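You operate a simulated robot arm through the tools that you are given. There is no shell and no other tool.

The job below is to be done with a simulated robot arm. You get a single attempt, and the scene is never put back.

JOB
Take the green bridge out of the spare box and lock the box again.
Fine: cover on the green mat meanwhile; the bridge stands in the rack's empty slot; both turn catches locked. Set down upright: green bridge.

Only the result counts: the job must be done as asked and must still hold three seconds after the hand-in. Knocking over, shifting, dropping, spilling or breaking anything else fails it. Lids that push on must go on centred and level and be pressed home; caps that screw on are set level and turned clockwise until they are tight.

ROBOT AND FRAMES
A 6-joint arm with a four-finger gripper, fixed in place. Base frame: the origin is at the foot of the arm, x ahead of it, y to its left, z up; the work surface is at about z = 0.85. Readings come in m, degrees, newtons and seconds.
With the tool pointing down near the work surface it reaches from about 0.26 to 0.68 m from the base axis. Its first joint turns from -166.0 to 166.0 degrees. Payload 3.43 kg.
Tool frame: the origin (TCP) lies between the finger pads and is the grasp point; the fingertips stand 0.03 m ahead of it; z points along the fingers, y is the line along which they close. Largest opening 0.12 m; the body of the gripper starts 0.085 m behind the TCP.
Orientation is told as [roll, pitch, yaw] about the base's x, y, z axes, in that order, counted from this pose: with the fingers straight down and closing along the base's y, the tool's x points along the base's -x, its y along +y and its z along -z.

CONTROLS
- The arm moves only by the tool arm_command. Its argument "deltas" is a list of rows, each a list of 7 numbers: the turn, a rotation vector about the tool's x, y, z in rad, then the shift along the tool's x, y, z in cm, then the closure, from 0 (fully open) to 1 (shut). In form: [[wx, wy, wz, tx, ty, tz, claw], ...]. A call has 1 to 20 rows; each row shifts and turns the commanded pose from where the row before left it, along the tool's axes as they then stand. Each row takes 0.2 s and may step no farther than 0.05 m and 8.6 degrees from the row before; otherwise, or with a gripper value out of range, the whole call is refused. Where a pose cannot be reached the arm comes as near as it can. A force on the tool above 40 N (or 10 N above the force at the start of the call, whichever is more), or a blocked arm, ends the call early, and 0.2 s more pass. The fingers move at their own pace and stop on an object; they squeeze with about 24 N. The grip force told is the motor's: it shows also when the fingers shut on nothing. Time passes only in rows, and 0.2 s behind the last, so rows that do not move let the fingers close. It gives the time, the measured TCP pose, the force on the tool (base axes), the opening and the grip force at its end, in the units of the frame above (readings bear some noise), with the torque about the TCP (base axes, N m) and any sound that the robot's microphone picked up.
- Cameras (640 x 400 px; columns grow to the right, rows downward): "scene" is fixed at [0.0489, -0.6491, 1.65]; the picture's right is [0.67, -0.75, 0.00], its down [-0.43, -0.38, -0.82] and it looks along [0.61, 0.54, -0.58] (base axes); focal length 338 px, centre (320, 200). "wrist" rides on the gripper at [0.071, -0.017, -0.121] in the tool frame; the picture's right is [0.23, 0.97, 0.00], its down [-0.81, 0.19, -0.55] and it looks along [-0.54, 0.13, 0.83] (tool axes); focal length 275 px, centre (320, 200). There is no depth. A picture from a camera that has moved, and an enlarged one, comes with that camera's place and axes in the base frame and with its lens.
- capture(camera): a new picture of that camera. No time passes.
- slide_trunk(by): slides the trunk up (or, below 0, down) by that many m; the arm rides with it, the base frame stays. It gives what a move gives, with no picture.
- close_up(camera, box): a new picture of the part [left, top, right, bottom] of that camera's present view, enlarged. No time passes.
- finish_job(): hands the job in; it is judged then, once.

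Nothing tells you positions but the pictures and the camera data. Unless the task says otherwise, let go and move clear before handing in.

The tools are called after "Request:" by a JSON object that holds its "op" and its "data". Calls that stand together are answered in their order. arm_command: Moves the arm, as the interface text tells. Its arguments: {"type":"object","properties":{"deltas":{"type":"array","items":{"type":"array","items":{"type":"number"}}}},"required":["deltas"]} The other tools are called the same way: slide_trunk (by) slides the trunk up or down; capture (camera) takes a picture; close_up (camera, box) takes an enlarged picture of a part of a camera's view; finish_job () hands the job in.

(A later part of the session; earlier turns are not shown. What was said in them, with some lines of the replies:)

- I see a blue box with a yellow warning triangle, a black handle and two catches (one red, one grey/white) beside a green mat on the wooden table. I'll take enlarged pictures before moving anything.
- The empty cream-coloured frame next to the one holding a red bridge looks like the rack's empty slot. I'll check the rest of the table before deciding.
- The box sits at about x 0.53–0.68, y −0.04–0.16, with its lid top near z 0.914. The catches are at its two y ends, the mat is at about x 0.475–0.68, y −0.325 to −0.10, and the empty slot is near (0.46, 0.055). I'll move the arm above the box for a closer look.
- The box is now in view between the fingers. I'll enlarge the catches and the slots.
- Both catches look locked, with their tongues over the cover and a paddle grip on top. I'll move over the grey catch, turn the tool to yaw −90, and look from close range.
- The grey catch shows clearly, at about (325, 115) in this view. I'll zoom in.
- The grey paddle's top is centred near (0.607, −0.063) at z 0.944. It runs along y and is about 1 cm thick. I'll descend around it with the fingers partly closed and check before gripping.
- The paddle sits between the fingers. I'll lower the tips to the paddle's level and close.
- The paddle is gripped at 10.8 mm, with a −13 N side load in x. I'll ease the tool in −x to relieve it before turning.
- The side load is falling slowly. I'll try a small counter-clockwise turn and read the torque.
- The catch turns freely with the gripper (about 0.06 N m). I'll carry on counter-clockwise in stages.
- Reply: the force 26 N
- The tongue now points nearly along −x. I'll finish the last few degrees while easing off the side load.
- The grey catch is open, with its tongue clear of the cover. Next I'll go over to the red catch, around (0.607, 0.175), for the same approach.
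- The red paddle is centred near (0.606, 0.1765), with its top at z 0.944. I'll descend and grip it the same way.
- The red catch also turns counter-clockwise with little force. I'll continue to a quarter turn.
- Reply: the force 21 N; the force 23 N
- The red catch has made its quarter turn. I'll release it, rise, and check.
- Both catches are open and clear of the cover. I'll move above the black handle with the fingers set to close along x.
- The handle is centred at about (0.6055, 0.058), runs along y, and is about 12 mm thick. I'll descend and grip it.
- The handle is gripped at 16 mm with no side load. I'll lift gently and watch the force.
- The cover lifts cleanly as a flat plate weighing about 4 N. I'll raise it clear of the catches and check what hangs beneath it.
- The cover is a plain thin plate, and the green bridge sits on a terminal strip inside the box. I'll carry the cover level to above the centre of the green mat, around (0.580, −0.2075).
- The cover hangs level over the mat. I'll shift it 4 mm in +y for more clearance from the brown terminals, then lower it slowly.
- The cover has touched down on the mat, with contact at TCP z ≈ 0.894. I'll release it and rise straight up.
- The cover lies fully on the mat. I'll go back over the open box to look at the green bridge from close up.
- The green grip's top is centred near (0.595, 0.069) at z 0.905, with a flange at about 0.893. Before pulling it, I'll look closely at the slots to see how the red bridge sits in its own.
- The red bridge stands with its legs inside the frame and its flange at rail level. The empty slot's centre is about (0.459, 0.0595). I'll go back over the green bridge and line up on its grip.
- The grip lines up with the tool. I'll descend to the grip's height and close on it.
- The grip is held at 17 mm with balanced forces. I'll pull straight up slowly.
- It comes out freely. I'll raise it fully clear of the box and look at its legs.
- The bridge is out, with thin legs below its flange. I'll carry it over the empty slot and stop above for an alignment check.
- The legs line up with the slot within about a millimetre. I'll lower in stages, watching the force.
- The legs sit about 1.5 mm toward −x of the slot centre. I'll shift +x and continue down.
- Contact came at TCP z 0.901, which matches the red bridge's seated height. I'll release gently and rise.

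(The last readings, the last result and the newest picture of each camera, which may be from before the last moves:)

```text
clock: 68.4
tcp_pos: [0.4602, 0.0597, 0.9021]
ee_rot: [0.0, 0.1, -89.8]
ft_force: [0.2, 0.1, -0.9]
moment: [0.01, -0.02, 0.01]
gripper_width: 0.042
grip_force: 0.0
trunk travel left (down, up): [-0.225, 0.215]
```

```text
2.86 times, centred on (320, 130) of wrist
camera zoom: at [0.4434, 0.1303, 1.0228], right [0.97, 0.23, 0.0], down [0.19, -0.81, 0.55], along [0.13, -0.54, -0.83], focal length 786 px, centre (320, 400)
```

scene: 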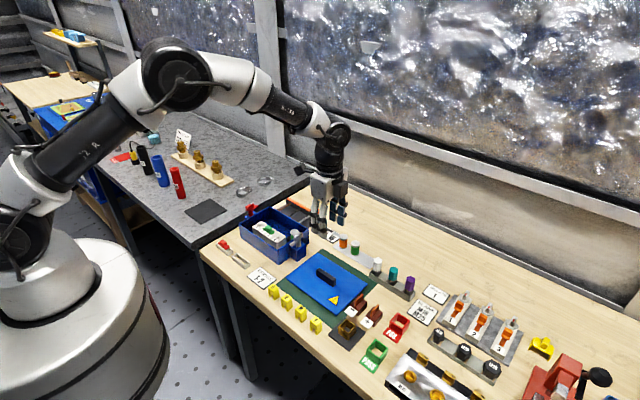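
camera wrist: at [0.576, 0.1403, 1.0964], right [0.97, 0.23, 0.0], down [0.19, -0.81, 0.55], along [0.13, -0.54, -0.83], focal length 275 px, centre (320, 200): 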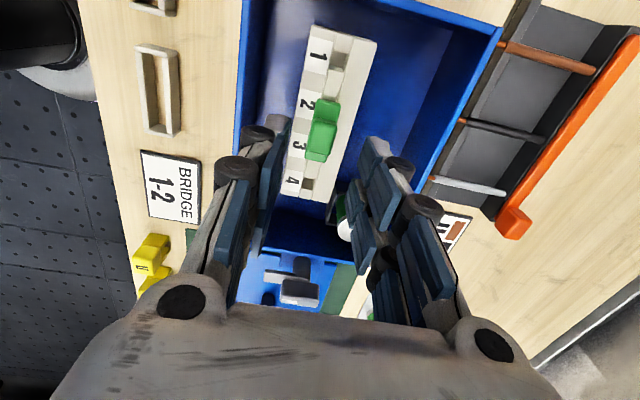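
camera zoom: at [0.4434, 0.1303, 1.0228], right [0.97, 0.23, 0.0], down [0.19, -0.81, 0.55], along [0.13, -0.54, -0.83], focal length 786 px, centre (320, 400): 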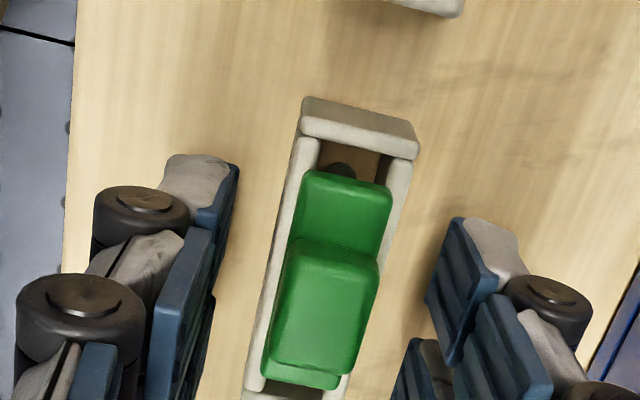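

The green bridge stands upright in the slot. I'll rise and go back to the cover's handle on the mat.

Request:
{"op": "arm_command", "data": {"deltas": [[0, 0, 0, 0, 0, -1.5, 0.65], [0, 0, 0, 0, 0, -3.5, 0.65], [0, 0, 0, 0, 0, -5, 0.65], [0, 0, 0, 0, 0, -5, 0.65], [0, 0, 0, -3.2875, 1.499, 0, 0.65], [0, 0, 0, -3.2875, 1.499, 0, 0.65], [0, 0, 0, -3.2875, 1.499, 0, 0.65], [0, 0, 0, -3.2875, 1.499, 0, 0.65], [0, 0, 0, -3.2875, 1.499, 0, 0.65], [0, 0, 0, -3.2875, 1.499, 0, 0.65], [0, 0, 0, -3.2875, 1.499, 0, 0.65], [0, 0, 0, -3.2875, 1.497, 0, 0.65], [0, 0, 0, 0, 0, 0, 0.65], [0, 0, 0, 0, 0, 4, 0.65], [0, 0, 0, 0, 0, 4, 0.65], [0, 0, 0, 0, 0, 2, 0.65], [0, 0, 0, 0, 0, 0, 0.65]]}}

Request:
{"op": "capture", "data": {"camera": "scene"}}

Request:
{"op": "close_up", "data": {"camera": "scene", "box": [208, 230, 272, 280]}}

Request:
{"op": "close_up", "data": {"camera": "wrist", "box": [240, 40, 400, 200]}}

```text
clock: 72.0
tcp_pos: [0.5795, -0.2046, 0.9511]
ee_rot: [0.0, 0.0, -89.9]
ft_force: [1.2, 0.3, 0.9]
moment: [0.01, -0.01, 0.02]
gripper_width: 0.0418
grip_force: 0.1
trunk travel left (down, up): [-0.225, 0.215]
```

```text
taken
```

scene: 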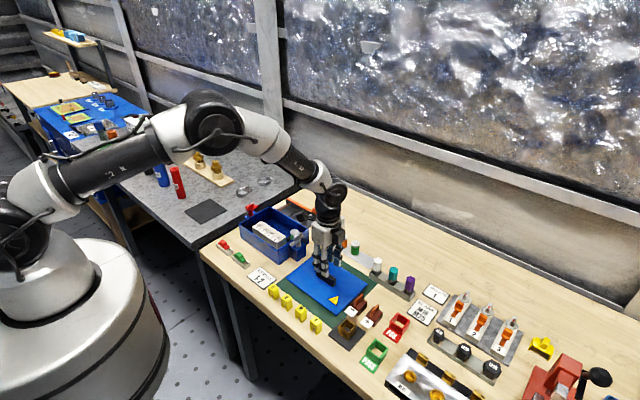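

```text
8.00 times, centred on (240, 255) of scene
camera zoom: at [0.0489, -0.6491, 1.65], right [0.67, -0.75, 0.0], down [-0.43, -0.38, -0.82], along [0.61, 0.54, -0.58], focal length 2703 px, centre (960, -240)
```

zoom: 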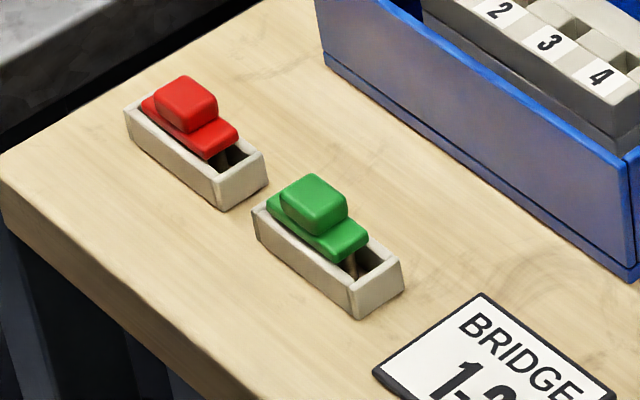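

```text
2.50 times, centred on (320, 120) of wrist
camera zoom: at [0.5636, -0.1344, 1.0715], right [0.97, 0.23, 0.0], down [0.19, -0.81, 0.55], along [0.13, -0.54, -0.83], focal length 688 px, centre (320, 400)
```

zoom: 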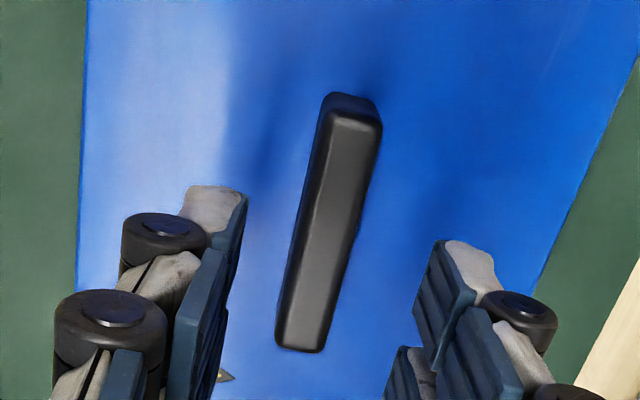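

Green now matches the red bridge's posture. The handle is centred between the fingers, so I'll lower and grip it at the same height as before.

Request:
{"op": "arm_command", "data": {"deltas": [[0, 0, 0, 0, 0, 2.0, 0.65], [0, 0, 0, 0, 0, 1.8, 0.65], [0, 0, 0, 0, 0, 1.2, 0.65], [0, 0, 0, 0, 0, 0.75, 0.65], [0, 0, 0, 0, 0, 0, 0.65], [0, 0, 0, 0, 0, 0, 0.85], [0, 0, 0, 0, 0, 0, 1], [0, 0, 0, 0, 0, 0, 1], [0, 0, 0, 0, 0, 0, 1], [0, 0, 0, 0, 0, 0, 1]]}}

```text
clock: 74.2
tcp_pos: [0.5799, -0.205, 0.8926]
ee_rot: [0.0, 0.0, -89.8]
ft_force: [-0.4, 0.0, 0.4]
moment: [-0.03, 0.0, -0.02]
gripper_width: 0.0161
grip_force: 23.8
trunk travel left (down, up): [-0.225, 0.215]
```

Request:
{"op": "close_up", "data": {"camera": "scene", "box": [288, 270, 352, 310]}}

Request:
{"op": "close_up", "data": {"camera": "scene", "box": [230, 196, 326, 266]}}

```text
10.00 times, centred on (320, 290) of scene
camera zoom: at [0.0489, -0.6491, 1.65], right [0.67, -0.75, 0.0], down [-0.43, -0.38, -0.82], along [0.61, 0.54, -0.58], focal length 3379 px, centre (320, -700)
```

zoom: 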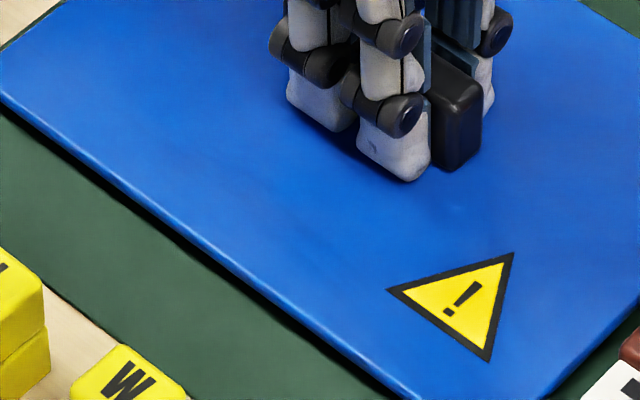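

```text
5.71 times, centred on (278, 231) of scene
camera zoom: at [0.0489, -0.6491, 1.65], right [0.67, -0.75, 0.0], down [-0.43, -0.38, -0.82], along [0.61, 0.54, -0.58], focal length 1931 px, centre (560, 23)
```

zoom: 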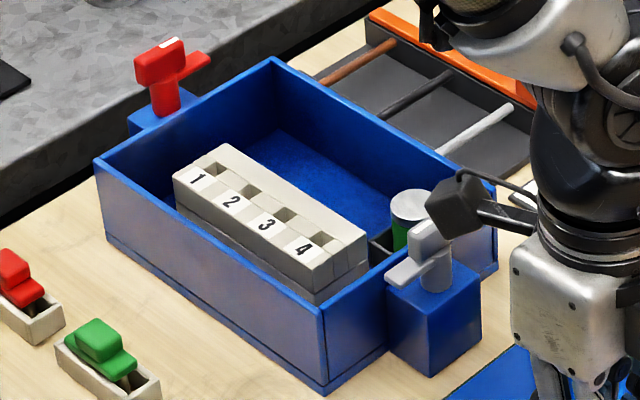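

The cover is gripped. I'll lift it straight up and carry it back above the box along the reverse path.

Request:
{"op": "arm_command", "data": {"deltas": [[0, 0, 0, 0, 0, -0.8, 1], [0, 0, 0, 0, 0, -2.2, 1], [0, 0, 0, 0, 0, -3.5, 1], [0, 0, 0, 0, 0, -4.0, 1], [0, 0, 0, 0, 0, -4.0, 1], [0, 0, 0, 0, 0, -2.5, 1], [0, 0, 0, 0, 0, 0, 1], [0, 0, 0, 1.8, 0.2, 0, 1], [0, 0, 0, 3.1, 0.3, 0, 1], [0, 0, 0, 3.5, 0.35, 0, 1], [0, 0, 0, 3.5, 0.35, 0, 1], [0, 0, 0, 3.5, 0.35, 0, 1], [0, 0, 0, 3.5, 0.35, 0, 1], [0, 0, 0, 3.1, 0.3, 0, 1], [0, 0, 0, 2.5, 0.25, 0, 1], [0, 0, 0, 1.55, 0.15, 0, 1], [0, 0, 0, 0, 0, 0, 1], [0, 0, 0, 0, 0, 0, 1]]}}

Request:
{"op": "close_up", "data": {"camera": "scene", "box": [216, 160, 344, 260]}}

```text
clock: 78.0
tcp_pos: [0.607, 0.0576, 1.0645]
ee_rot: [0.0, -0.1, -89.9]
ft_force: [-0.5, -0.1, -4.5]
moment: [-0.04, 0.02, -0.02]
gripper_width: 0.0159
grip_force: 24.4
trunk travel left (down, up): [-0.225, 0.215]
```

```text
4.00 times, centred on (280, 210) of scene
camera zoom: at [0.0489, -0.6491, 1.65], right [0.67, -0.75, 0.0], down [-0.43, -0.38, -0.82], along [0.61, 0.54, -0.58], focal length 1352 px, centre (480, 160)
```

zoom: 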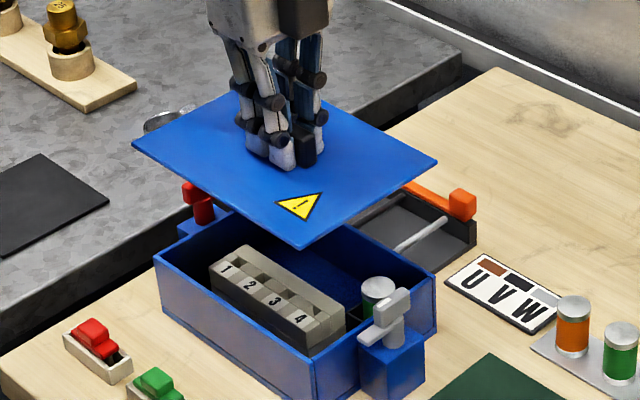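

The corners match the pre-lift picture to within about a pixel. I'll lower the cover to just above the box rim and compare again.

Request:
{"op": "arm_command", "data": {"deltas": [[0, 0, 0, 0, 0, 1.5, 1], [0, 0, 0, 0, 0, 2.5, 1], [0, 0, 0, 0, 0, 2.5, 1], [0, 0, 0, 0, 0, 2.0, 1], [0, 0, 0, 0, 0, 1.2, 1], [0, 0, 0, 0, 0, 0, 1], [0, 0, 0, 0, 0, 0, 1]]}}

Request:
{"op": "close_up", "data": {"camera": "scene", "box": [232, 190, 328, 250]}}

Request:
{"op": "close_up", "data": {"camera": "wrist", "box": [180, 0, 480, 190]}}

```text
clock: 79.6
tcp_pos: [0.6059, 0.0566, 0.9667]
ee_rot: [0.0, 0.0, -89.9]
ft_force: [0.0, 0.6, -3.0]
moment: [-0.02, 0.0, 0.02]
gripper_width: 0.0159
grip_force: 23.9
trunk travel left (down, up): [-0.225, 0.215]
```

```text
6.67 times, centred on (280, 220) of scene
camera zoom: at [0.0489, -0.6491, 1.65], right [0.67, -0.75, 0.0], down [-0.43, -0.38, -0.82], along [0.61, 0.54, -0.58], focal length 2253 px, centre (587, 67)
```

zoom: 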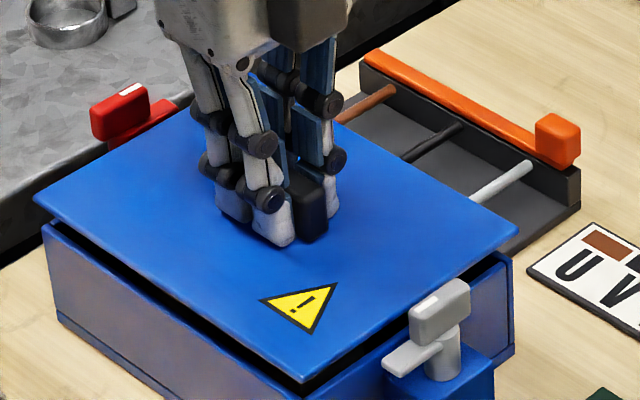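

```text
2.11 times, centred on (330, 95) of wrist
camera zoom: at [0.5901, 0.1272, 1.0871], right [0.97, 0.23, 0.0], down [0.19, -0.81, 0.55], along [0.13, -0.54, -0.83], focal length 580 px, centre (299, 421)
```

zoom: 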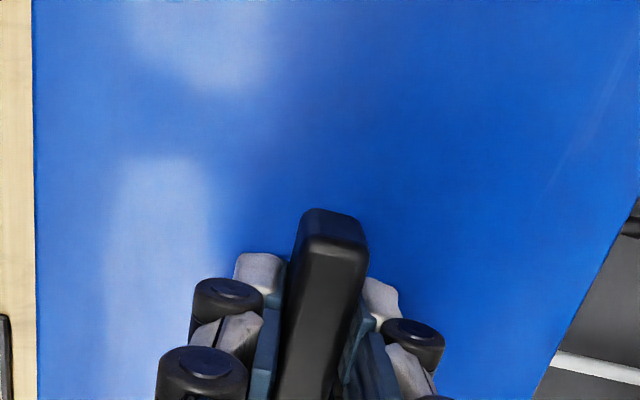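

The view is the same as just after the lift. I'll lower the rest of the way in small steps.

Request:
{"op": "arm_command", "data": {"deltas": [[0, 0, 0, 0, 0, 0.6, 1], [0, 0, 0, 0, 0, 0.4, 1], [0, 0, 0, 0, 0, 0.2, 1], [0, 0, 0, 0, 0, 0, 1]]}}

Request:
{"op": "arm_command", "data": {"deltas": [[0, 0, 0, 0, 0, 0.15, 1], [0, 0, 0, 0, 0, 0, 1]]}}

Request:
{"op": "arm_command", "data": {"deltas": [[0, 0, 0, 0, 0, 0.15, 1], [0, 0, 0, 0, 0, 0, 1]]}}

```text
clock: 80.6
tcp_pos: [0.6073, 0.0569, 0.955]
ee_rot: [0.1, 0.1, -89.8]
ft_force: [0.6, 0.4, -4.0]
moment: [-0.03, 0.02, 0.01]
gripper_width: 0.0163
grip_force: 24.2
trunk travel left (down, up): [-0.225, 0.215]
```

```text
clock: 81.2
tcp_pos: [0.6064, 0.0562, 0.953]
ee_rot: [0.0, 0.1, -90.0]
ft_force: [-0.2, 0.1, -4.0]
moment: [-0.01, 0.04, -0.01]
gripper_width: 0.0159
grip_force: 23.8
trunk travel left (down, up): [-0.225, 0.215]
```

```text
clock: 81.8
tcp_pos: [0.6075, 0.0572, 0.9521]
ee_rot: [0.0, 0.0, -89.9]
ft_force: [0.1, -0.2, -4.0]
moment: [-0.04, 0.01, 0.02]
gripper_width: 0.016
grip_force: 23.6
trunk travel left (down, up): [-0.225, 0.215]
```

Request:
{"op": "arm_command", "data": {"deltas": [[0, 0, 0, 0, 0, 0.1, 1], [0, 0, 0, 0, 0, 0, 1]]}}

Request:
{"op": "arm_command", "data": {"deltas": [[0, 0, 0, 0, 0, 0.1, 1], [0, 0, 0, 0, 0, 0, 1]]}}

Request:
{"op": "arm_command", "data": {"deltas": [[0, 0, 0, 0, 0, 0.1, 1], [0, 0, 0, 0, 0, 0, 1]]}}

```text
clock: 82.4
tcp_pos: [0.6064, 0.0576, 0.9515]
ee_rot: [-0.1, 0.0, -89.9]
ft_force: [-0.3, 0.0, -3.1]
moment: [0.01, -0.04, 0.0]
gripper_width: 0.0158
grip_force: 24.0
trunk travel left (down, up): [-0.225, 0.215]
```

```text
clock: 83.0
tcp_pos: [0.6066, 0.057, 0.9514]
ee_rot: [0.1, 0.0, -89.9]
ft_force: [1.1, 0.2, 2.2]
moment: [-0.01, 0.09, -0.01]
gripper_width: 0.0159
grip_force: 24.2
trunk travel left (down, up): [-0.225, 0.215]
```

```text
clock: 83.6
tcp_pos: [0.6073, 0.057, 0.9516]
ee_rot: [0.2, -0.1, -89.8]
ft_force: [-1.1, 2.4, 15.0]
moment: [-0.18, 0.06, 0.0]
gripper_width: 0.016
grip_force: 23.5
trunk travel left (down, up): [-0.225, 0.215]
```

The cover has seated at TCP z 0.9514, the same height as originally. I'll inspect the seam before letting go.

Request:
{"op": "close_up", "data": {"camera": "scene", "box": [232, 190, 328, 250]}}

Request:
{"op": "close_up", "data": {"camera": "scene", "box": [262, 226, 326, 266]}}

```text
6.67 times, centred on (280, 220) of scene
camera zoom: at [0.0489, -0.6491, 1.65], right [0.67, -0.75, 0.0], down [-0.43, -0.38, -0.82], along [0.61, 0.54, -0.58], focal length 2253 px, centre (587, 67)
```

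zoom: 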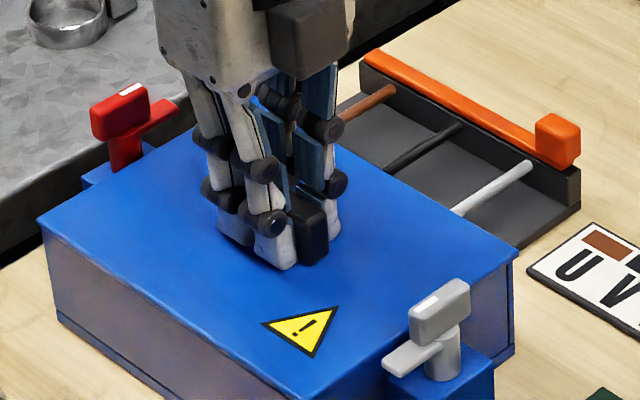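

```text
10.00 times, centred on (294, 246) of scene
camera zoom: at [0.0489, -0.6491, 1.65], right [0.67, -0.75, 0.0], down [-0.43, -0.38, -0.82], along [0.61, 0.54, -0.58], focal length 3379 px, centre (580, -260)
```

zoom: 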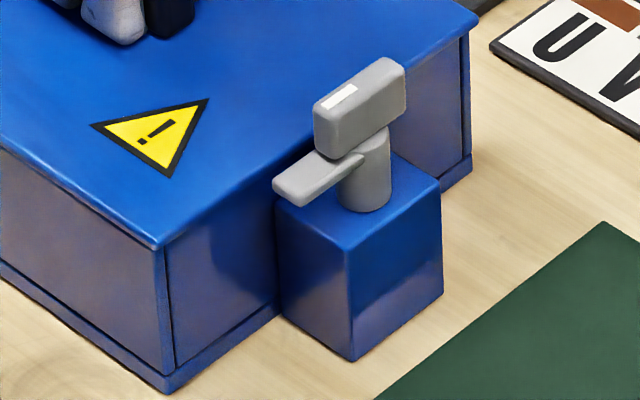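

The cover is seated but about 1 mm toward +x of its original place. I'll lift slightly, correct by 1 mm, and seat it again.

Request:
{"op": "arm_command", "data": {"deltas": [[0, 0, 0, 0, 0, -0.3, 1], [0, 0, 0, 0, -0.12, -0.1, 1], [0, 0, 0, 0, 0, 0, 1], [0, 0, 0, 0, 0, 0.15, 1], [0, 0, 0, 0, 0, 0.1, 1], [0, 0, 0, 0, 0, 0, 1]]}}

Request:
{"op": "arm_command", "data": {"deltas": [[0, 0, 0, 0, 0, 0.1, 1], [0, 0, 0, 0, 0, 0, 1]]}}

Request:
{"op": "close_up", "data": {"camera": "scene", "box": [232, 190, 328, 250]}}

```text
clock: 85.0
tcp_pos: [0.6037, 0.0567, 0.9507]
ee_rot: [0.1, 0.0, -89.9]
ft_force: [-1.9, -0.3, 2.2]
moment: [-0.31, 0.15, -0.1]
gripper_width: 0.016
grip_force: 24.1
trunk travel left (down, up): [-0.225, 0.215]
```

```text
clock: 85.6
tcp_pos: [0.6036, 0.056, 0.9514]
ee_rot: [0.1, 0.0, -89.9]
ft_force: [-1.5, -2.3, 7.2]
moment: [-0.31, 0.1, -0.06]
gripper_width: 0.0162
grip_force: 24.4
trunk travel left (down, up): [-0.225, 0.215]
```

```text
6.67 times, centred on (280, 220) of scene
camera zoom: at [0.0489, -0.6491, 1.65], right [0.67, -0.75, 0.0], down [-0.43, -0.38, -0.82], along [0.61, 0.54, -0.58], focal length 2253 px, centre (587, 67)
```

zoom: 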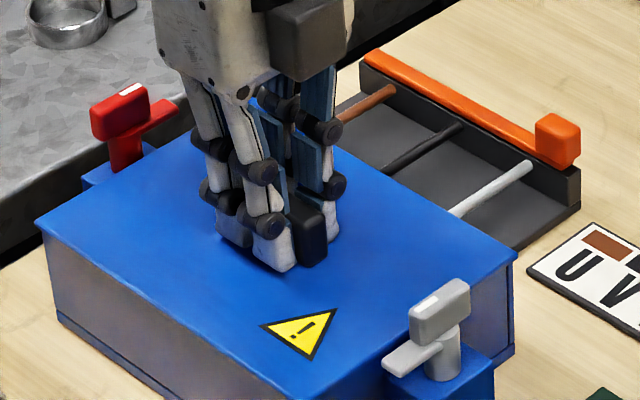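

The cover now matches its original position. I'll press lightly, then release and rise.

Request:
{"op": "arm_command", "data": {"deltas": [[0, 0, 0, 0, 0, 0.15, 1], [0, 0, 0, 0, 0, 0, 1]]}}

Request:
{"op": "arm_command", "data": {"deltas": [[0, 0, 0, 0, 0, -0.1, 1], [0, 0, 0, 0, 0, 0, 0.8], [0, 0, 0, 0, 0, 0, 0.65], [0, 0, 0, 0, 0, 0, 0.65], [0, 0, 0, 0, 0, 0, 0.65], [0, 0, 0, 0, 0, -1.5, 0.65], [0, 0, 0, 0, 0, -3.0, 0.65], [0, 0, 0, 0, 0, -4.0, 0.65], [0, 0, 0, 0, 0, 0, 0.65]]}}

Request:
{"op": "capture", "data": {"camera": "wrist"}}

Request:
{"op": "close_up", "data": {"camera": "scene", "box": [232, 190, 328, 250]}}

```text
clock: 86.2
tcp_pos: [0.6045, 0.0563, 0.9517]
ee_rot: [0.4, 0.0, -89.9]
ft_force: [-1.4, -1.8, 20.9]
moment: [-0.41, 0.05, -0.04]
gripper_width: 0.016
grip_force: 24.3
trunk travel left (down, up): [-0.225, 0.215]
```

```text
clock: 88.2
tcp_pos: [0.6029, 0.0565, 1.0343]
ee_rot: [0.1, 0.0, -89.9]
ft_force: [-0.6, 0.4, 0.1]
moment: [0.0, 0.01, 0.0]
gripper_width: 0.0421
grip_force: 0.1
trunk travel left (down, up): [-0.225, 0.215]
```

```text
taken
camera wrist: at [0.5877, 0.1262, 1.1553], right [0.97, 0.23, 0.0], down [0.19, -0.81, 0.55], along [0.13, -0.54, -0.83], focal length 275 px, centre (320, 200)
```

wrist: 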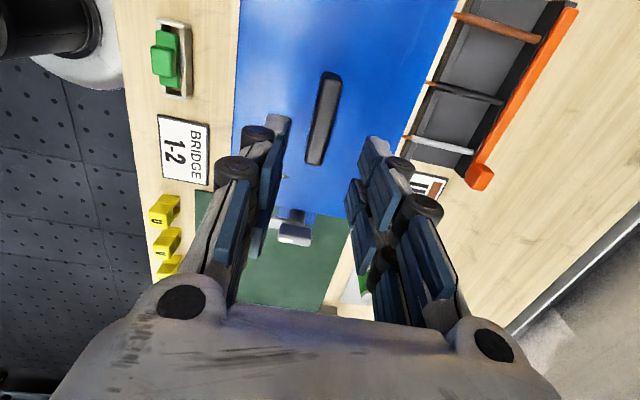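

```text
6.67 times, centred on (280, 220) of scene
camera zoom: at [0.0489, -0.6491, 1.65], right [0.67, -0.75, 0.0], down [-0.43, -0.38, -0.82], along [0.61, 0.54, -0.58], focal length 2253 px, centre (587, 67)
```

zoom: 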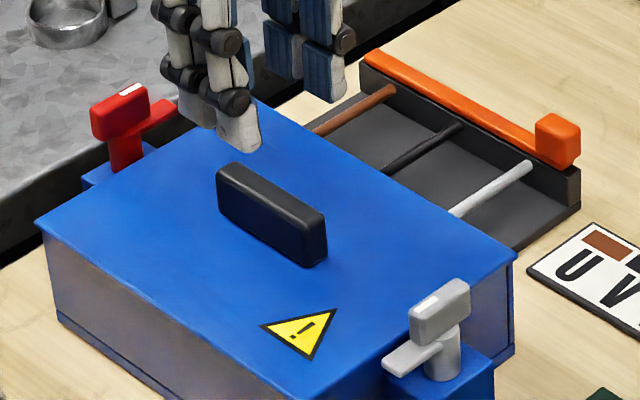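

The cover is back exactly as it was. Next I'll move over the grey catch with the tool at yaw 0, ready to turn it back clockwise.

Request:
{"op": "arm_command", "data": {"deltas": [[0, 0, 0, -3.0, 0.05, 0, 0.5], [0, 0, 0, -3.0, 0.05, 0, 0.5], [0, 0, 0, -3.0, 0, 0, 0.5], [0, 0, 0, -2.55, 0, 0, 0.5], [0, 0, -0.1428, 0, 0, 0, 0.5], [0, 0, -0.1428, 0, 0, 0, 0.5], [0, 0, -0.1428, 0, 0, 0, 0.5], [0, 0, -0.1428, 0, 0, 0, 0.5], [0, 0, -0.1428, 0, 0, 0, 0.5], [0, 0, -0.1428, 0, 0, 0, 0.5], [0, 0, -0.1428, 0, 0, 0, 0.5], [0, 0, -0.1428, 0, 0, 0, 0.5], [0, 0, -0.1428, 0, 0, 0, 0.5], [0, 0, -0.1428, 0, 0, 0, 0.5], [0, 0, -0.1428, 0, 0, 0, 0.5], [0, 0, 0, 0, 0, 0, 0.7], [0, 0, 0, 0, 0, 0, 0.7]]}}

Request:
{"op": "capture", "data": {"camera": "wrist"}}

Request:
{"op": "close_up", "data": {"camera": "wrist", "box": [270, 60, 370, 160]}}

```text
clock: 91.8
tcp_pos: [0.6055, -0.0591, 1.0356]
ee_rot: [0.0, 0.0, 0.1]
ft_force: [0.5, -1.0, -1.1]
moment: [0.0, -0.01, -0.01]
gripper_width: 0.0359
grip_force: 0.0
trunk travel left (down, up): [-0.225, 0.215]
```

```text
taken
camera wrist: at [0.5347, -0.0765, 1.1553], right [-0.23, 0.97, 0.0], down [0.81, 0.19, 0.55], along [0.54, 0.13, -0.83], focal length 275 px, centre (320, 200)
```

wrist: 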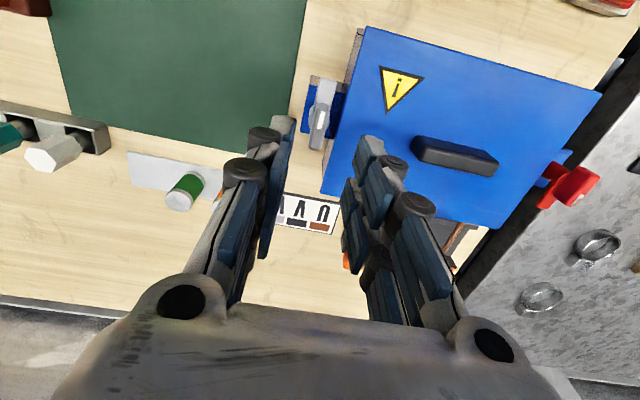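

```text
4.00 times, centred on (320, 110) of wrist
camera zoom: at [0.5347, -0.0765, 1.1553], right [-0.23, 0.97, 0.0], down [0.81, 0.19, 0.55], along [0.54, 0.13, -0.83], focal length 1101 px, centre (320, 560)
```

zoom: 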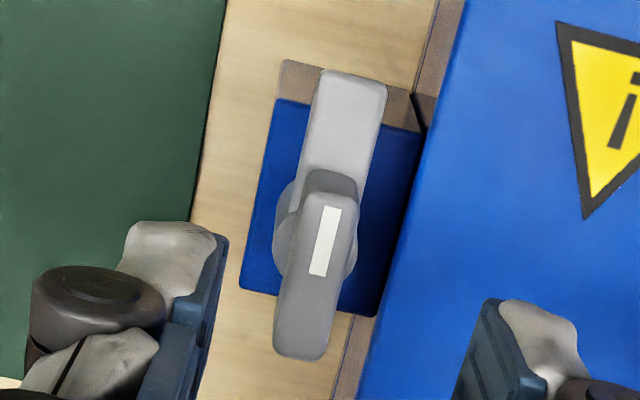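

The grey paddle lies along x, centred under the tool. I'll descend and grip it.

Request:
{"op": "arm_command", "data": {"deltas": [[0, 0, 0, 0, -0.05, 2.0, 0.7], [0, 0, 0, 0, 0, 2.0, 0.7], [0, 0, 0, 0, 0, 1.7, 0.7], [0, 0, 0, 0, 0, 1.0, 0.7], [0, 0, 0, 0, 0, 0.7, 0.7], [0, 0, 0, 0, 0, 0, 0.7]]}}

Request:
{"op": "arm_command", "data": {"deltas": [[0, 0, 0, 0, 0, 0, 0.85], [0, 0, 0, 0, 0, 0, 1], [0, 0, 0, 0, 0, 0, 1], [0, 0, 0, 0, 0, 0, 1]]}}

Request:
{"op": "close_up", "data": {"camera": "wrist", "box": [220, 60, 420, 240]}}

```text
clock: 93.2
tcp_pos: [0.6052, -0.0579, 0.962]
ee_rot: [0.0, 0.0, 0.1]
ft_force: [-0.1, 0.3, -0.6]
moment: [-0.01, -0.03, 0.0]
gripper_width: 0.0361
grip_force: 0.1
trunk travel left (down, up): [-0.225, 0.215]
```

```text
clock: 94.2
tcp_pos: [0.6057, -0.0592, 0.961]
ee_rot: [0.0, 0.0, 0.1]
ft_force: [0.4, -6.2, -1.7]
moment: [-0.22, 0.01, -0.02]
gripper_width: 0.0109
grip_force: 44.5
trunk travel left (down, up): [-0.225, 0.215]
```

```text
2.22 times, centred on (320, 150) of wrist
camera zoom: at [0.5348, -0.0775, 1.0819], right [-0.23, 0.97, 0.0], down [0.81, 0.19, 0.55], along [0.54, 0.13, -0.83], focal length 612 px, centre (320, 311)
```

zoom: 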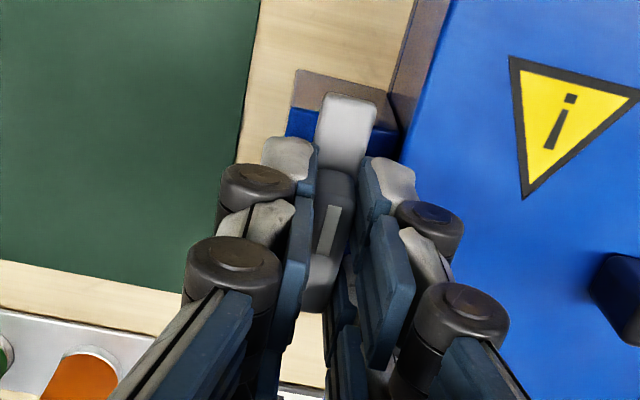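

Gripped with a small side load. I'll turn clockwise now, in stages.

Request:
{"op": "arm_command", "data": {"deltas": [[0, 0, 0, 0, -0.1, 0, 1], [0, 0, 0.08, 0, 0, 0, 1], [0, 0, 0.12, 0, 0, 0, 1], [0, 0, 0.12, 0, 0, 0, 1], [0, 0, 0.12, 0, 0, 0, 1], [0, 0, 0, 0, 0, 0, 1]]}}

```text
clock: 95.6
tcp_pos: [0.6054, -0.0605, 0.9612]
ee_rot: [0.1, -0.1, -25.1]
ft_force: [-1.0, -1.6, 13.1]
moment: [0.55, 1.25, -0.01]
gripper_width: 0.0111
grip_force: 44.5
trunk travel left (down, up): [-0.225, 0.215]
```

Request:
{"op": "arm_command", "data": {"deltas": [[0, 0, 0.12, 0, 0, -0.05, 1], [0, 0, 0.12, 0, 0, 0, 1], [0, 0, 0.12, 0, 0, 0, 1], [0, 0, 0.12, 0, 0, 0, 1], [0, 0, 0, 0, 0, 0, 1]]}}

```text
clock: 96.8
tcp_pos: [0.6063, -0.0603, 0.962]
ee_rot: [0.0, 0.0, -52.8]
ft_force: [-3.5, -2.1, 2.3]
moment: [-1.2, -0.78, 0.0]
gripper_width: 0.011
grip_force: 44.6
trunk travel left (down, up): [-0.225, 0.215]
```

Request:
{"op": "arm_command", "data": {"deltas": [[0, 0, 0.12, 0, 0, 0, 1], [0, 0, 0.12, 0, 0, 0, 1], [0, 0, 0.12, 0, 0, 0, 1], [0, 0, 0.12, 0, 0, 0, 1], [0, 0, 0, 0, 0, 0, 1]]}}

Request:
{"op": "close_up", "data": {"camera": "wrist", "box": [220, 60, 420, 240]}}

```text
clock: 98.0
tcp_pos: [0.6051, -0.0602, 0.9611]
ee_rot: [-0.1, 0.0, -80.3]
ft_force: [-3.1, -2.3, -0.4]
moment: [-0.15, 0.07, 0.02]
gripper_width: 0.0112
grip_force: 44.5
trunk travel left (down, up): [-0.225, 0.215]
```

```text
2.22 times, centred on (320, 150) of wrist
camera zoom: at [0.5772, 0.0064, 1.0819], right [0.92, 0.39, 0.0], down [0.33, -0.77, 0.55], along [0.22, -0.51, -0.83], focal length 612 px, centre (320, 311)
```

zoom: 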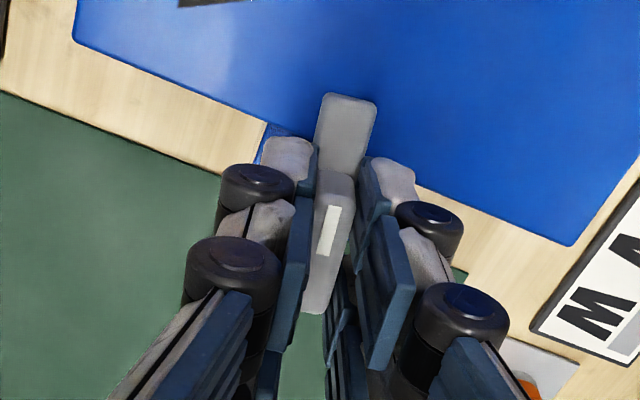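

Request:
{"op": "arm_command", "data": {"deltas": [[0, 0, 0.08, 0, 0, 0, 1], [0, 0, 0.09, 0, 0, 0, 1], [0, 0, 0, 0, 0, 0, 1]]}}

Request:
{"op": "arm_command", "data": {"deltas": [[0, 0, 0.035, 0, 0, 0, 1], [0, 0, 0, 0, 0, 0, 1]]}}

Request:
{"op": "close_up", "data": {"camera": "wrist", "box": [220, 60, 420, 240]}}

```text
clock: 98.8
tcp_pos: [0.6051, -0.061, 0.9616]
ee_rot: [-0.1, 0.0, -90.1]
ft_force: [-2.8, -0.3, -2.8]
moment: [0.42, 0.09, 0.03]
gripper_width: 0.011
grip_force: 44.7
trunk travel left (down, up): [-0.225, 0.215]
```

```text
clock: 99.4
tcp_pos: [0.6047, -0.0606, 0.9605]
ee_rot: [-0.1, 0.0, -91.9]
ft_force: [-3.1, -0.4, -4.3]
moment: [0.55, 0.06, 0.03]
gripper_width: 0.0111
grip_force: 44.3
trunk travel left (down, up): [-0.225, 0.215]
```

```text
2.22 times, centred on (320, 150) of wrist
camera zoom: at [0.5914, 0.0108, 1.0819], right [0.98, 0.2, 0.0], down [0.16, -0.82, 0.55], along [0.11, -0.54, -0.83], focal length 612 px, centre (320, 311)
```

zoom: 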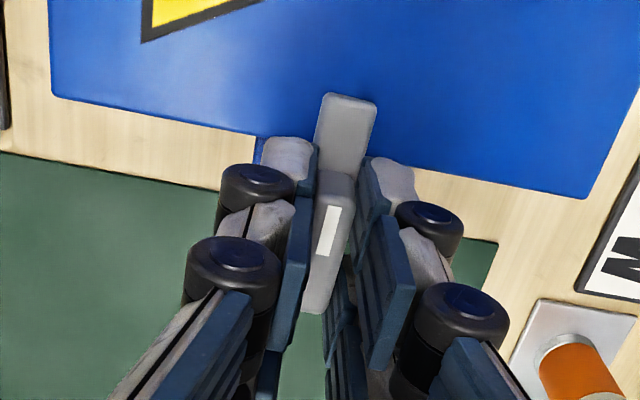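

The grey tongue is over the cover again. I'll return to exactly −90°, release, and rise.

Request:
{"op": "arm_command", "data": {"deltas": [[0, 0, -0.03, 0, 0, 0, 1], [0, 0, 0, 0, 0, 0, 1], [0, 0, 0, 0, 0, 0, 0.8], [0, 0, 0, 0, 0, 0, 0.7], [0, 0, 0, 0, 0, 0, 0.7], [0, 0, 0, 0, 0, -1.5, 0.7], [0, 0, 0, 0, 0, -3.0, 0.7], [0, 0, 0, 0, 0, -3.0, 0.7], [0, 0, 0, 0, 0, 0, 0.7]]}}

Request:
{"op": "close_up", "data": {"camera": "wrist", "box": [284, 65, 364, 165]}}

Request:
{"op": "close_up", "data": {"camera": "scene", "box": [232, 190, 328, 250]}}

```text
clock: 101.4
tcp_pos: [0.6067, -0.0592, 1.0354]
ee_rot: [0.0, 0.1, -90.2]
ft_force: [0.9, 0.8, 0.5]
moment: [0.01, 0.01, 0.03]
gripper_width: 0.0361
grip_force: 0.1
trunk travel left (down, up): [-0.225, 0.215]
```

```text
4.00 times, centred on (324, 115) of wrist
camera zoom: at [0.591, 0.012, 1.1574], right [0.97, 0.23, 0.0], down [0.19, -0.81, 0.55], along [0.12, -0.54, -0.83], focal length 1101 px, centre (304, 540)
```

zoom: 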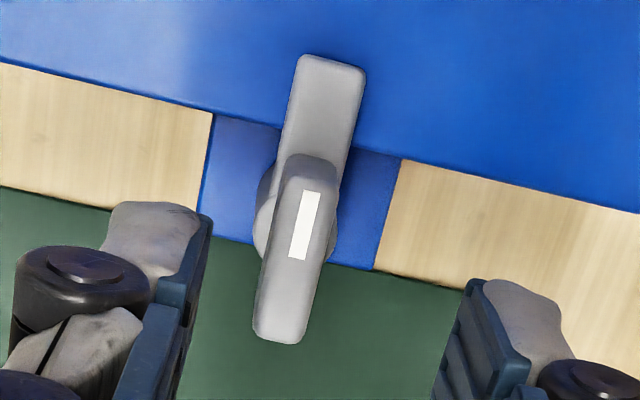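

```text
6.67 times, centred on (280, 220) of scene
camera zoom: at [0.0489, -0.6491, 1.65], right [0.67, -0.75, 0.0], down [-0.43, -0.38, -0.82], along [0.61, 0.54, -0.58], focal length 2253 px, centre (587, 67)
```

zoom: 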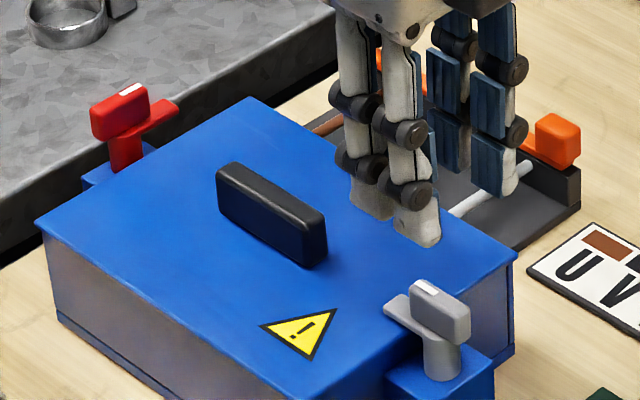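

The grey catch is locked as it was at the start. Now the same for the red catch.

Request:
{"op": "arm_command", "data": {"deltas": [[0, 0, 0, 3.995, -0.02, 0, 0.7], [0, 0, 0, 3.995, -0.02, 0, 0.7], [0, 0, 0, 3.995, 0, 0, 0.7], [0, 0, 0, 3.995, 0, 0, 0.7], [0, 0, 0, 3.995, 0, 0, 0.7], [0, 0, 0, 3.995, 0, 0, 0.7], [0, 0, -0.1428, 0, 0, 0, 0.7], [0, 0, -0.1428, 0, 0, 0, 0.7], [0, 0, -0.1428, 0, 0, 0, 0.7], [0, 0, -0.1428, 0, 0, 0, 0.7], [0, 0, -0.1428, 0, 0, 0, 0.7], [0, 0, -0.1428, 0, 0, 0, 0.7], [0, 0, -0.1428, 0, 0, 0, 0.7], [0, 0, -0.1428, 0, 0, 0, 0.7], [0, 0, -0.1428, 0, 0, 0, 0.7], [0, 0, -0.1428, 0, 0, 0, 0.7], [0, 0, -0.1428, 0, 0, 0, 0.7], [0, 0, 0, 0, 0, 0, 0.7]]}}

Request:
{"op": "capture", "data": {"camera": "wrist"}}

Request:
{"op": "close_up", "data": {"camera": "wrist", "box": [270, 60, 370, 160]}}

```text
clock: 105.2
tcp_pos: [0.6067, 0.1795, 1.0365]
ee_rot: [0.0, 0.0, -0.2]
ft_force: [0.3, -0.3, -0.3]
moment: [0.01, 0.01, 0.0]
gripper_width: 0.0359
grip_force: 0.0
trunk travel left (down, up): [-0.225, 0.215]
```

```text
taken
camera wrist: at [0.5354, 0.162, 1.1569], right [-0.23, 0.97, 0.0], down [0.81, 0.19, 0.55], along [0.54, 0.13, -0.83], focal length 275 px, centre (320, 200)
```

wrist: 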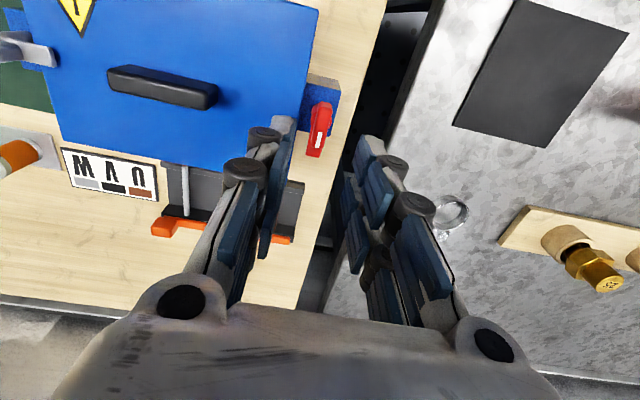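

```text
4.00 times, centred on (320, 110) of wrist
camera zoom: at [0.5354, 0.162, 1.1569], right [-0.23, 0.97, 0.0], down [0.81, 0.19, 0.55], along [0.54, 0.13, -0.83], focal length 1101 px, centre (320, 560)
```

zoom: 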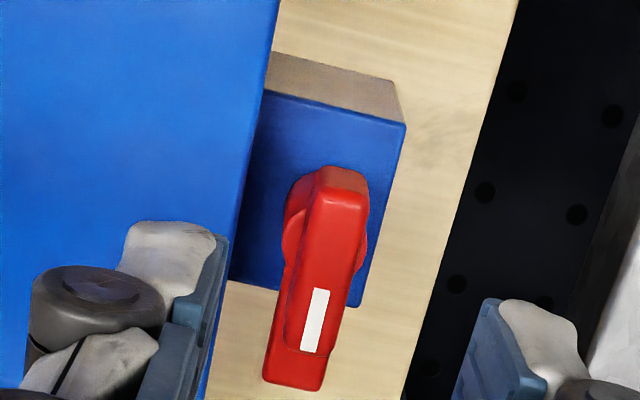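

Request:
{"op": "arm_command", "data": {"deltas": [[0, 0, 0, 0.05, 0, 2.0, 0.7], [0, 0, 0, 0, 0, 2.0, 0.7], [0, 0, 0, 0, 0, 1.7, 0.7], [0, 0, 0, 0, 0, 1.0, 0.7], [0, 0, 0, 0, 0, 0.8, 0.7], [0, 0, 0, 0, 0, 0, 0.7]]}}

Request:
{"op": "arm_command", "data": {"deltas": [[0, 0, 0, 0, 0, 0, 0.85], [0, 0, 0, 0, 0, 0, 1], [0, 0, 0, 0, 0, 0, 1], [0, 0, 0, 0, 0, 0, 1]]}}

Request:
{"op": "close_up", "data": {"camera": "wrist", "box": [220, 60, 420, 240]}}

```text
clock: 106.6
tcp_pos: [0.6057, 0.1788, 0.961]
ee_rot: [0.0, 0.0, -0.2]
ft_force: [0.9, 0.3, 0.9]
moment: [0.0, 0.0, 0.03]
gripper_width: 0.0358
grip_force: 0.0
trunk travel left (down, up): [-0.225, 0.215]
```

```text
clock: 107.6
tcp_pos: [0.6078, 0.1807, 0.9611]
ee_rot: [0.0, 0.1, -0.3]
ft_force: [-0.3, 4.1, -1.9]
moment: [0.09, -0.1, 0.02]
gripper_width: 0.0107
grip_force: 44.4
trunk travel left (down, up): [-0.225, 0.215]
```

```text
2.22 times, centred on (320, 150) of wrist
camera zoom: at [0.5356, 0.1628, 1.0815], right [-0.23, 0.97, 0.0], down [0.81, 0.19, 0.55], along [0.54, 0.12, -0.83], focal length 612 px, centre (320, 311)
```

zoom: 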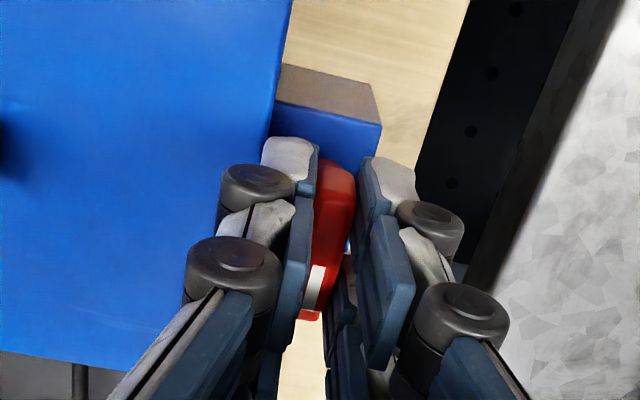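

Gripped with balanced force. I'll turn clockwise in stages.

Request:
{"op": "arm_command", "data": {"deltas": [[0, 0, 0, 0, 0.07, 0, 1], [0, 0, 0.08, 0, 0, 0, 1], [0, 0, 0.12, 0, 0, 0, 1], [0, 0, 0.12, 0, 0, 0, 1], [0, 0, 0.12, 0, 0, 0, 1], [0, 0, 0, 0, 0, 0, 1]]}}

Request:
{"op": "arm_command", "data": {"deltas": [[0, 0, 0.12, 0, 0, 0, 1], [0, 0, 0.12, 0, 0, 0, 1], [0, 0, 0.12, 0, 0, 0, 1], [0, 0, 0.12, 0, 0, 0, 1], [0, 0, 0, 0, 0, 0, 1]]}}

```text
clock: 109.0
tcp_pos: [0.6061, 0.1808, 0.9599]
ee_rot: [0.1, 0.0, -25.6]
ft_force: [1.7, -0.8, -6.0]
moment: [-0.35, -0.7, 0.02]
gripper_width: 0.0109
grip_force: 44.7
trunk travel left (down, up): [-0.225, 0.215]
```

```text
clock: 110.2
tcp_pos: [0.6064, 0.1792, 0.9609]
ee_rot: [-0.1, -0.1, -53.1]
ft_force: [0.1, -10.0, -4.7]
moment: [-0.84, -0.35, 0.01]
gripper_width: 0.0108
grip_force: 44.5
trunk travel left (down, up): [-0.225, 0.215]
```

Request:
{"op": "arm_command", "data": {"deltas": [[0, 0, 0.12, 0, 0, 0, 1], [0, 0, 0.12, 0, 0, 0, 1], [0, 0, 0.12, 0, 0, 0, 1], [0, 0, 0.12, 0, 0, 0, 1], [0, 0, 0, 0, 0, 0, 1]]}}

Request:
{"op": "arm_command", "data": {"deltas": [[0, 0, 0.08, 0, 0, 0, 1], [0, 0, 0.086, 0, 0, 0, 1], [0, 0, 0, 0, 0, 0, 1]]}}

Request:
{"op": "close_up", "data": {"camera": "wrist", "box": [220, 60, 420, 240]}}

```text
clock: 111.4
tcp_pos: [0.6053, 0.1794, 0.9619]
ee_rot: [-0.1, 0.0, -80.7]
ft_force: [-4.8, -15.2, -3.7]
moment: [-0.32, 0.2, -0.03]
gripper_width: 0.011
grip_force: 44.3
trunk travel left (down, up): [-0.225, 0.215]
```

```text
clock: 112.2
tcp_pos: [0.605, 0.1796, 0.9612]
ee_rot: [-0.1, 0.0, -90.1]
ft_force: [-8.0, -16.8, -5.6]
moment: [-0.23, 0.15, -0.02]
gripper_width: 0.011
grip_force: 44.2
trunk travel left (down, up): [-0.225, 0.215]
```

```text
2.22 times, centred on (320, 150) of wrist
camera zoom: at [0.5891, 0.2494, 1.0816], right [0.97, 0.23, 0.0], down [0.19, -0.81, 0.55], along [0.13, -0.54, -0.83], focal length 612 px, centre (320, 311)
```

zoom: 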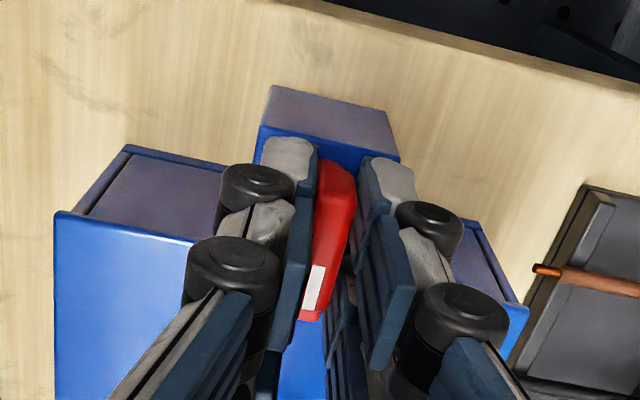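

The red catch is back at −90° with its tongue over the cover. I'll ease the side load, release, and rise clear.

Request:
{"op": "arm_command", "data": {"deltas": [[0, 0, 0, -0.2, -0.1, 0, 1], [0, 0, 0, 0, 0, 0, 1], [0, 0, 0, 0, 0, 0, 0.8], [0, 0, 0, 0, 0, 0, 0.7], [0, 0, 0, 0, 0, 0, 0.7], [0, 0, 0, 0, 0, -1.5, 0.7], [0, 0, 0, 0, 0, -3.0, 0.7], [0, 0, 0, 0, 0, -4.0, 0.7], [0, 0, 0, 0, 0, -4.0, 0.5], [0, 0, 0, 0, 0, -4.0, 0.3], [0, 0, 0, 0, 0, 0, 0.3]]}}

Request:
{"op": "capture", "data": {"camera": "wrist"}}

Request:
{"op": "close_up", "data": {"camera": "scene", "box": [232, 190, 328, 250]}}

Request:
{"op": "close_up", "data": {"camera": "scene", "box": [200, 220, 296, 280]}}

Request:
{"op": "capture", "data": {"camera": "scene"}}

```text
clock: 114.6
tcp_pos: [0.6052, 0.1818, 1.1262]
ee_rot: [0.0, 0.0, -90.0]
ft_force: [0.1, -0.4, -1.3]
moment: [0.0, -0.02, 0.02]
gripper_width: 0.084
grip_force: 0.0
trunk travel left (down, up): [-0.225, 0.215]
```

```text
taken
camera wrist: at [0.5883, 0.2522, 1.2465], right [0.97, 0.23, 0.0], down [0.19, -0.81, 0.55], along [0.13, -0.54, -0.83], focal length 275 px, centre (320, 200)
```

wrist: 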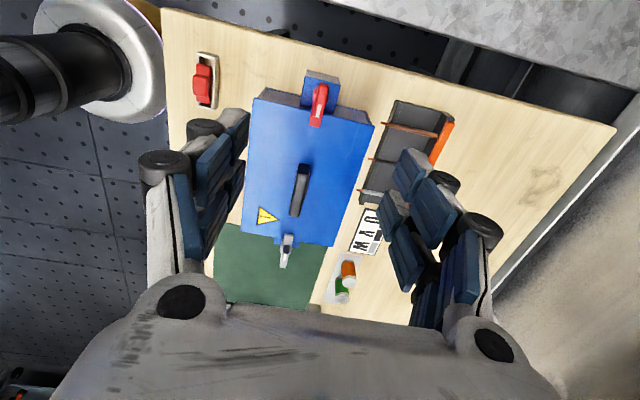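

```text
6.67 times, centred on (280, 220) of scene
camera zoom: at [0.0489, -0.6491, 1.65], right [0.67, -0.75, 0.0], down [-0.43, -0.38, -0.82], along [0.61, 0.54, -0.58], focal length 2253 px, centre (587, 67)
```

zoom: 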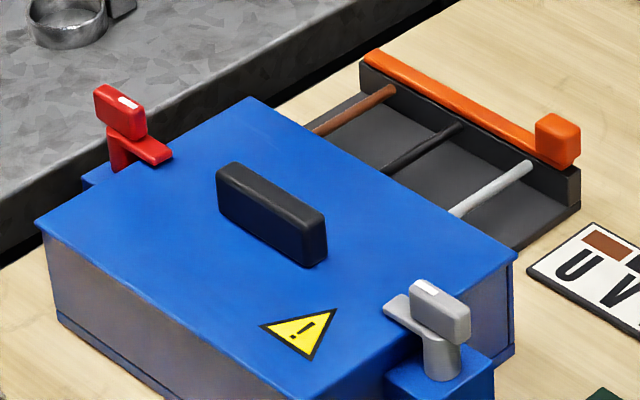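

```text
6.67 times, centred on (248, 250) of scene
camera zoom: at [0.0489, -0.6491, 1.65], right [0.67, -0.75, 0.0], down [-0.43, -0.38, -0.82], along [0.61, 0.54, -0.58], focal length 2253 px, centre (800, -133)
```

zoom: 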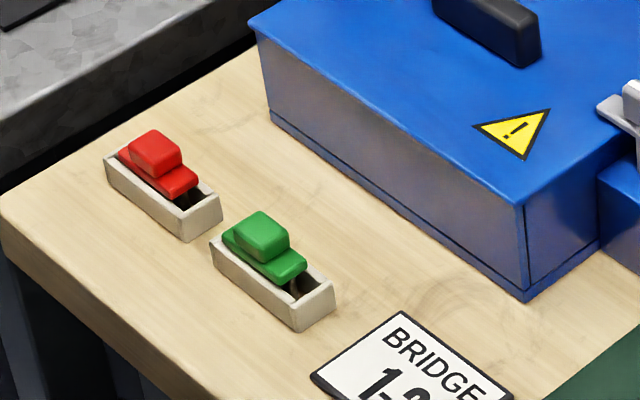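

```text
taken
```

scene: 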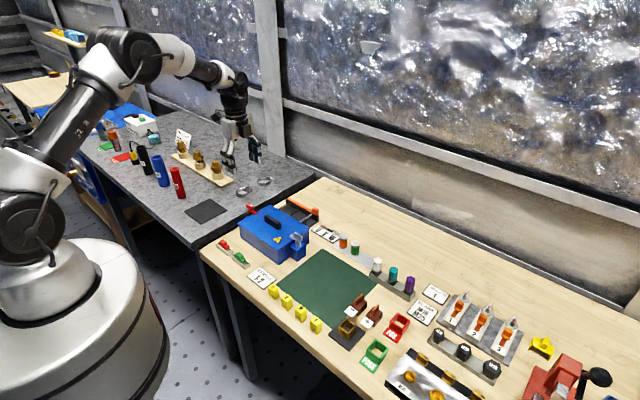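

Everything appears in place. I'll check the red catch's angle and the bridge once more before handing in.

Request:
{"op": "close_up", "data": {"camera": "wrist", "box": [230, 60, 390, 280]}}

Request:
{"op": "close_up", "data": {"camera": "scene", "box": [228, 250, 260, 274]}}

```text
1.82 times, centred on (310, 170) of wrist
camera zoom: at [0.5883, 0.2522, 1.2465], right [0.97, 0.23, 0.0], down [0.19, -0.81, 0.55], along [0.13, -0.54, -0.83], focal length 500 px, centre (338, 254)
```

zoom: 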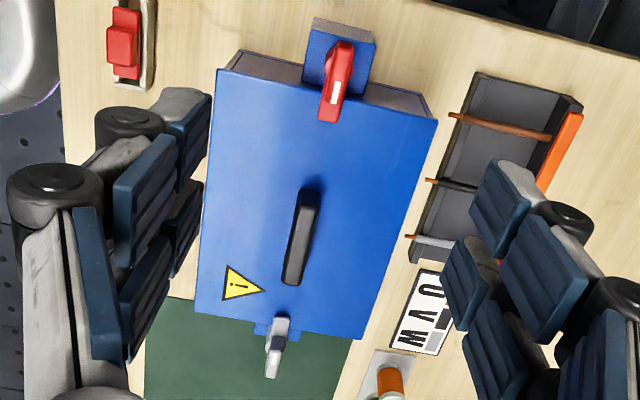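

```text
16.00 times, centred on (244, 262) of scene
camera zoom: at [0.0489, -0.6491, 1.65], right [0.67, -0.75, 0.0], down [-0.43, -0.38, -0.82], along [0.61, 0.54, -0.58], focal length 5407 px, centre (1536, -792)
```

zoom: 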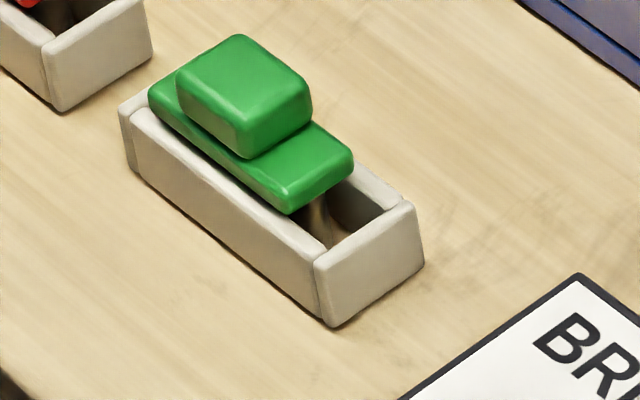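

The green bridge stands upright in the formerly empty slot. The cover is seated level on the box, both catch tongues are over it, and the arm is clear. I'm handing in.

Request:
{"op": "finish_job", "data": {}}

```text
The job is handed in.
```

The green bridge is out of the spare box and standing upright in the rack's empty slot. The box is closed and locked again.

- **Cover:** it lay on the green mat while I took the bridge out. It is back on the box level and in its original position, as far as the pictures show.
- **Catches:** the grey and red catches are both turned back to their starting position, with their tongues over the cover. Neither one clicked or hit a stop, so I judged "locked" by matching the starting angle.
- **Surroundings:** nothing else on the table appears to have moved in the final pictures. The gripper is empty and clear of the box.

I handed the job in without seeing the judge's result.
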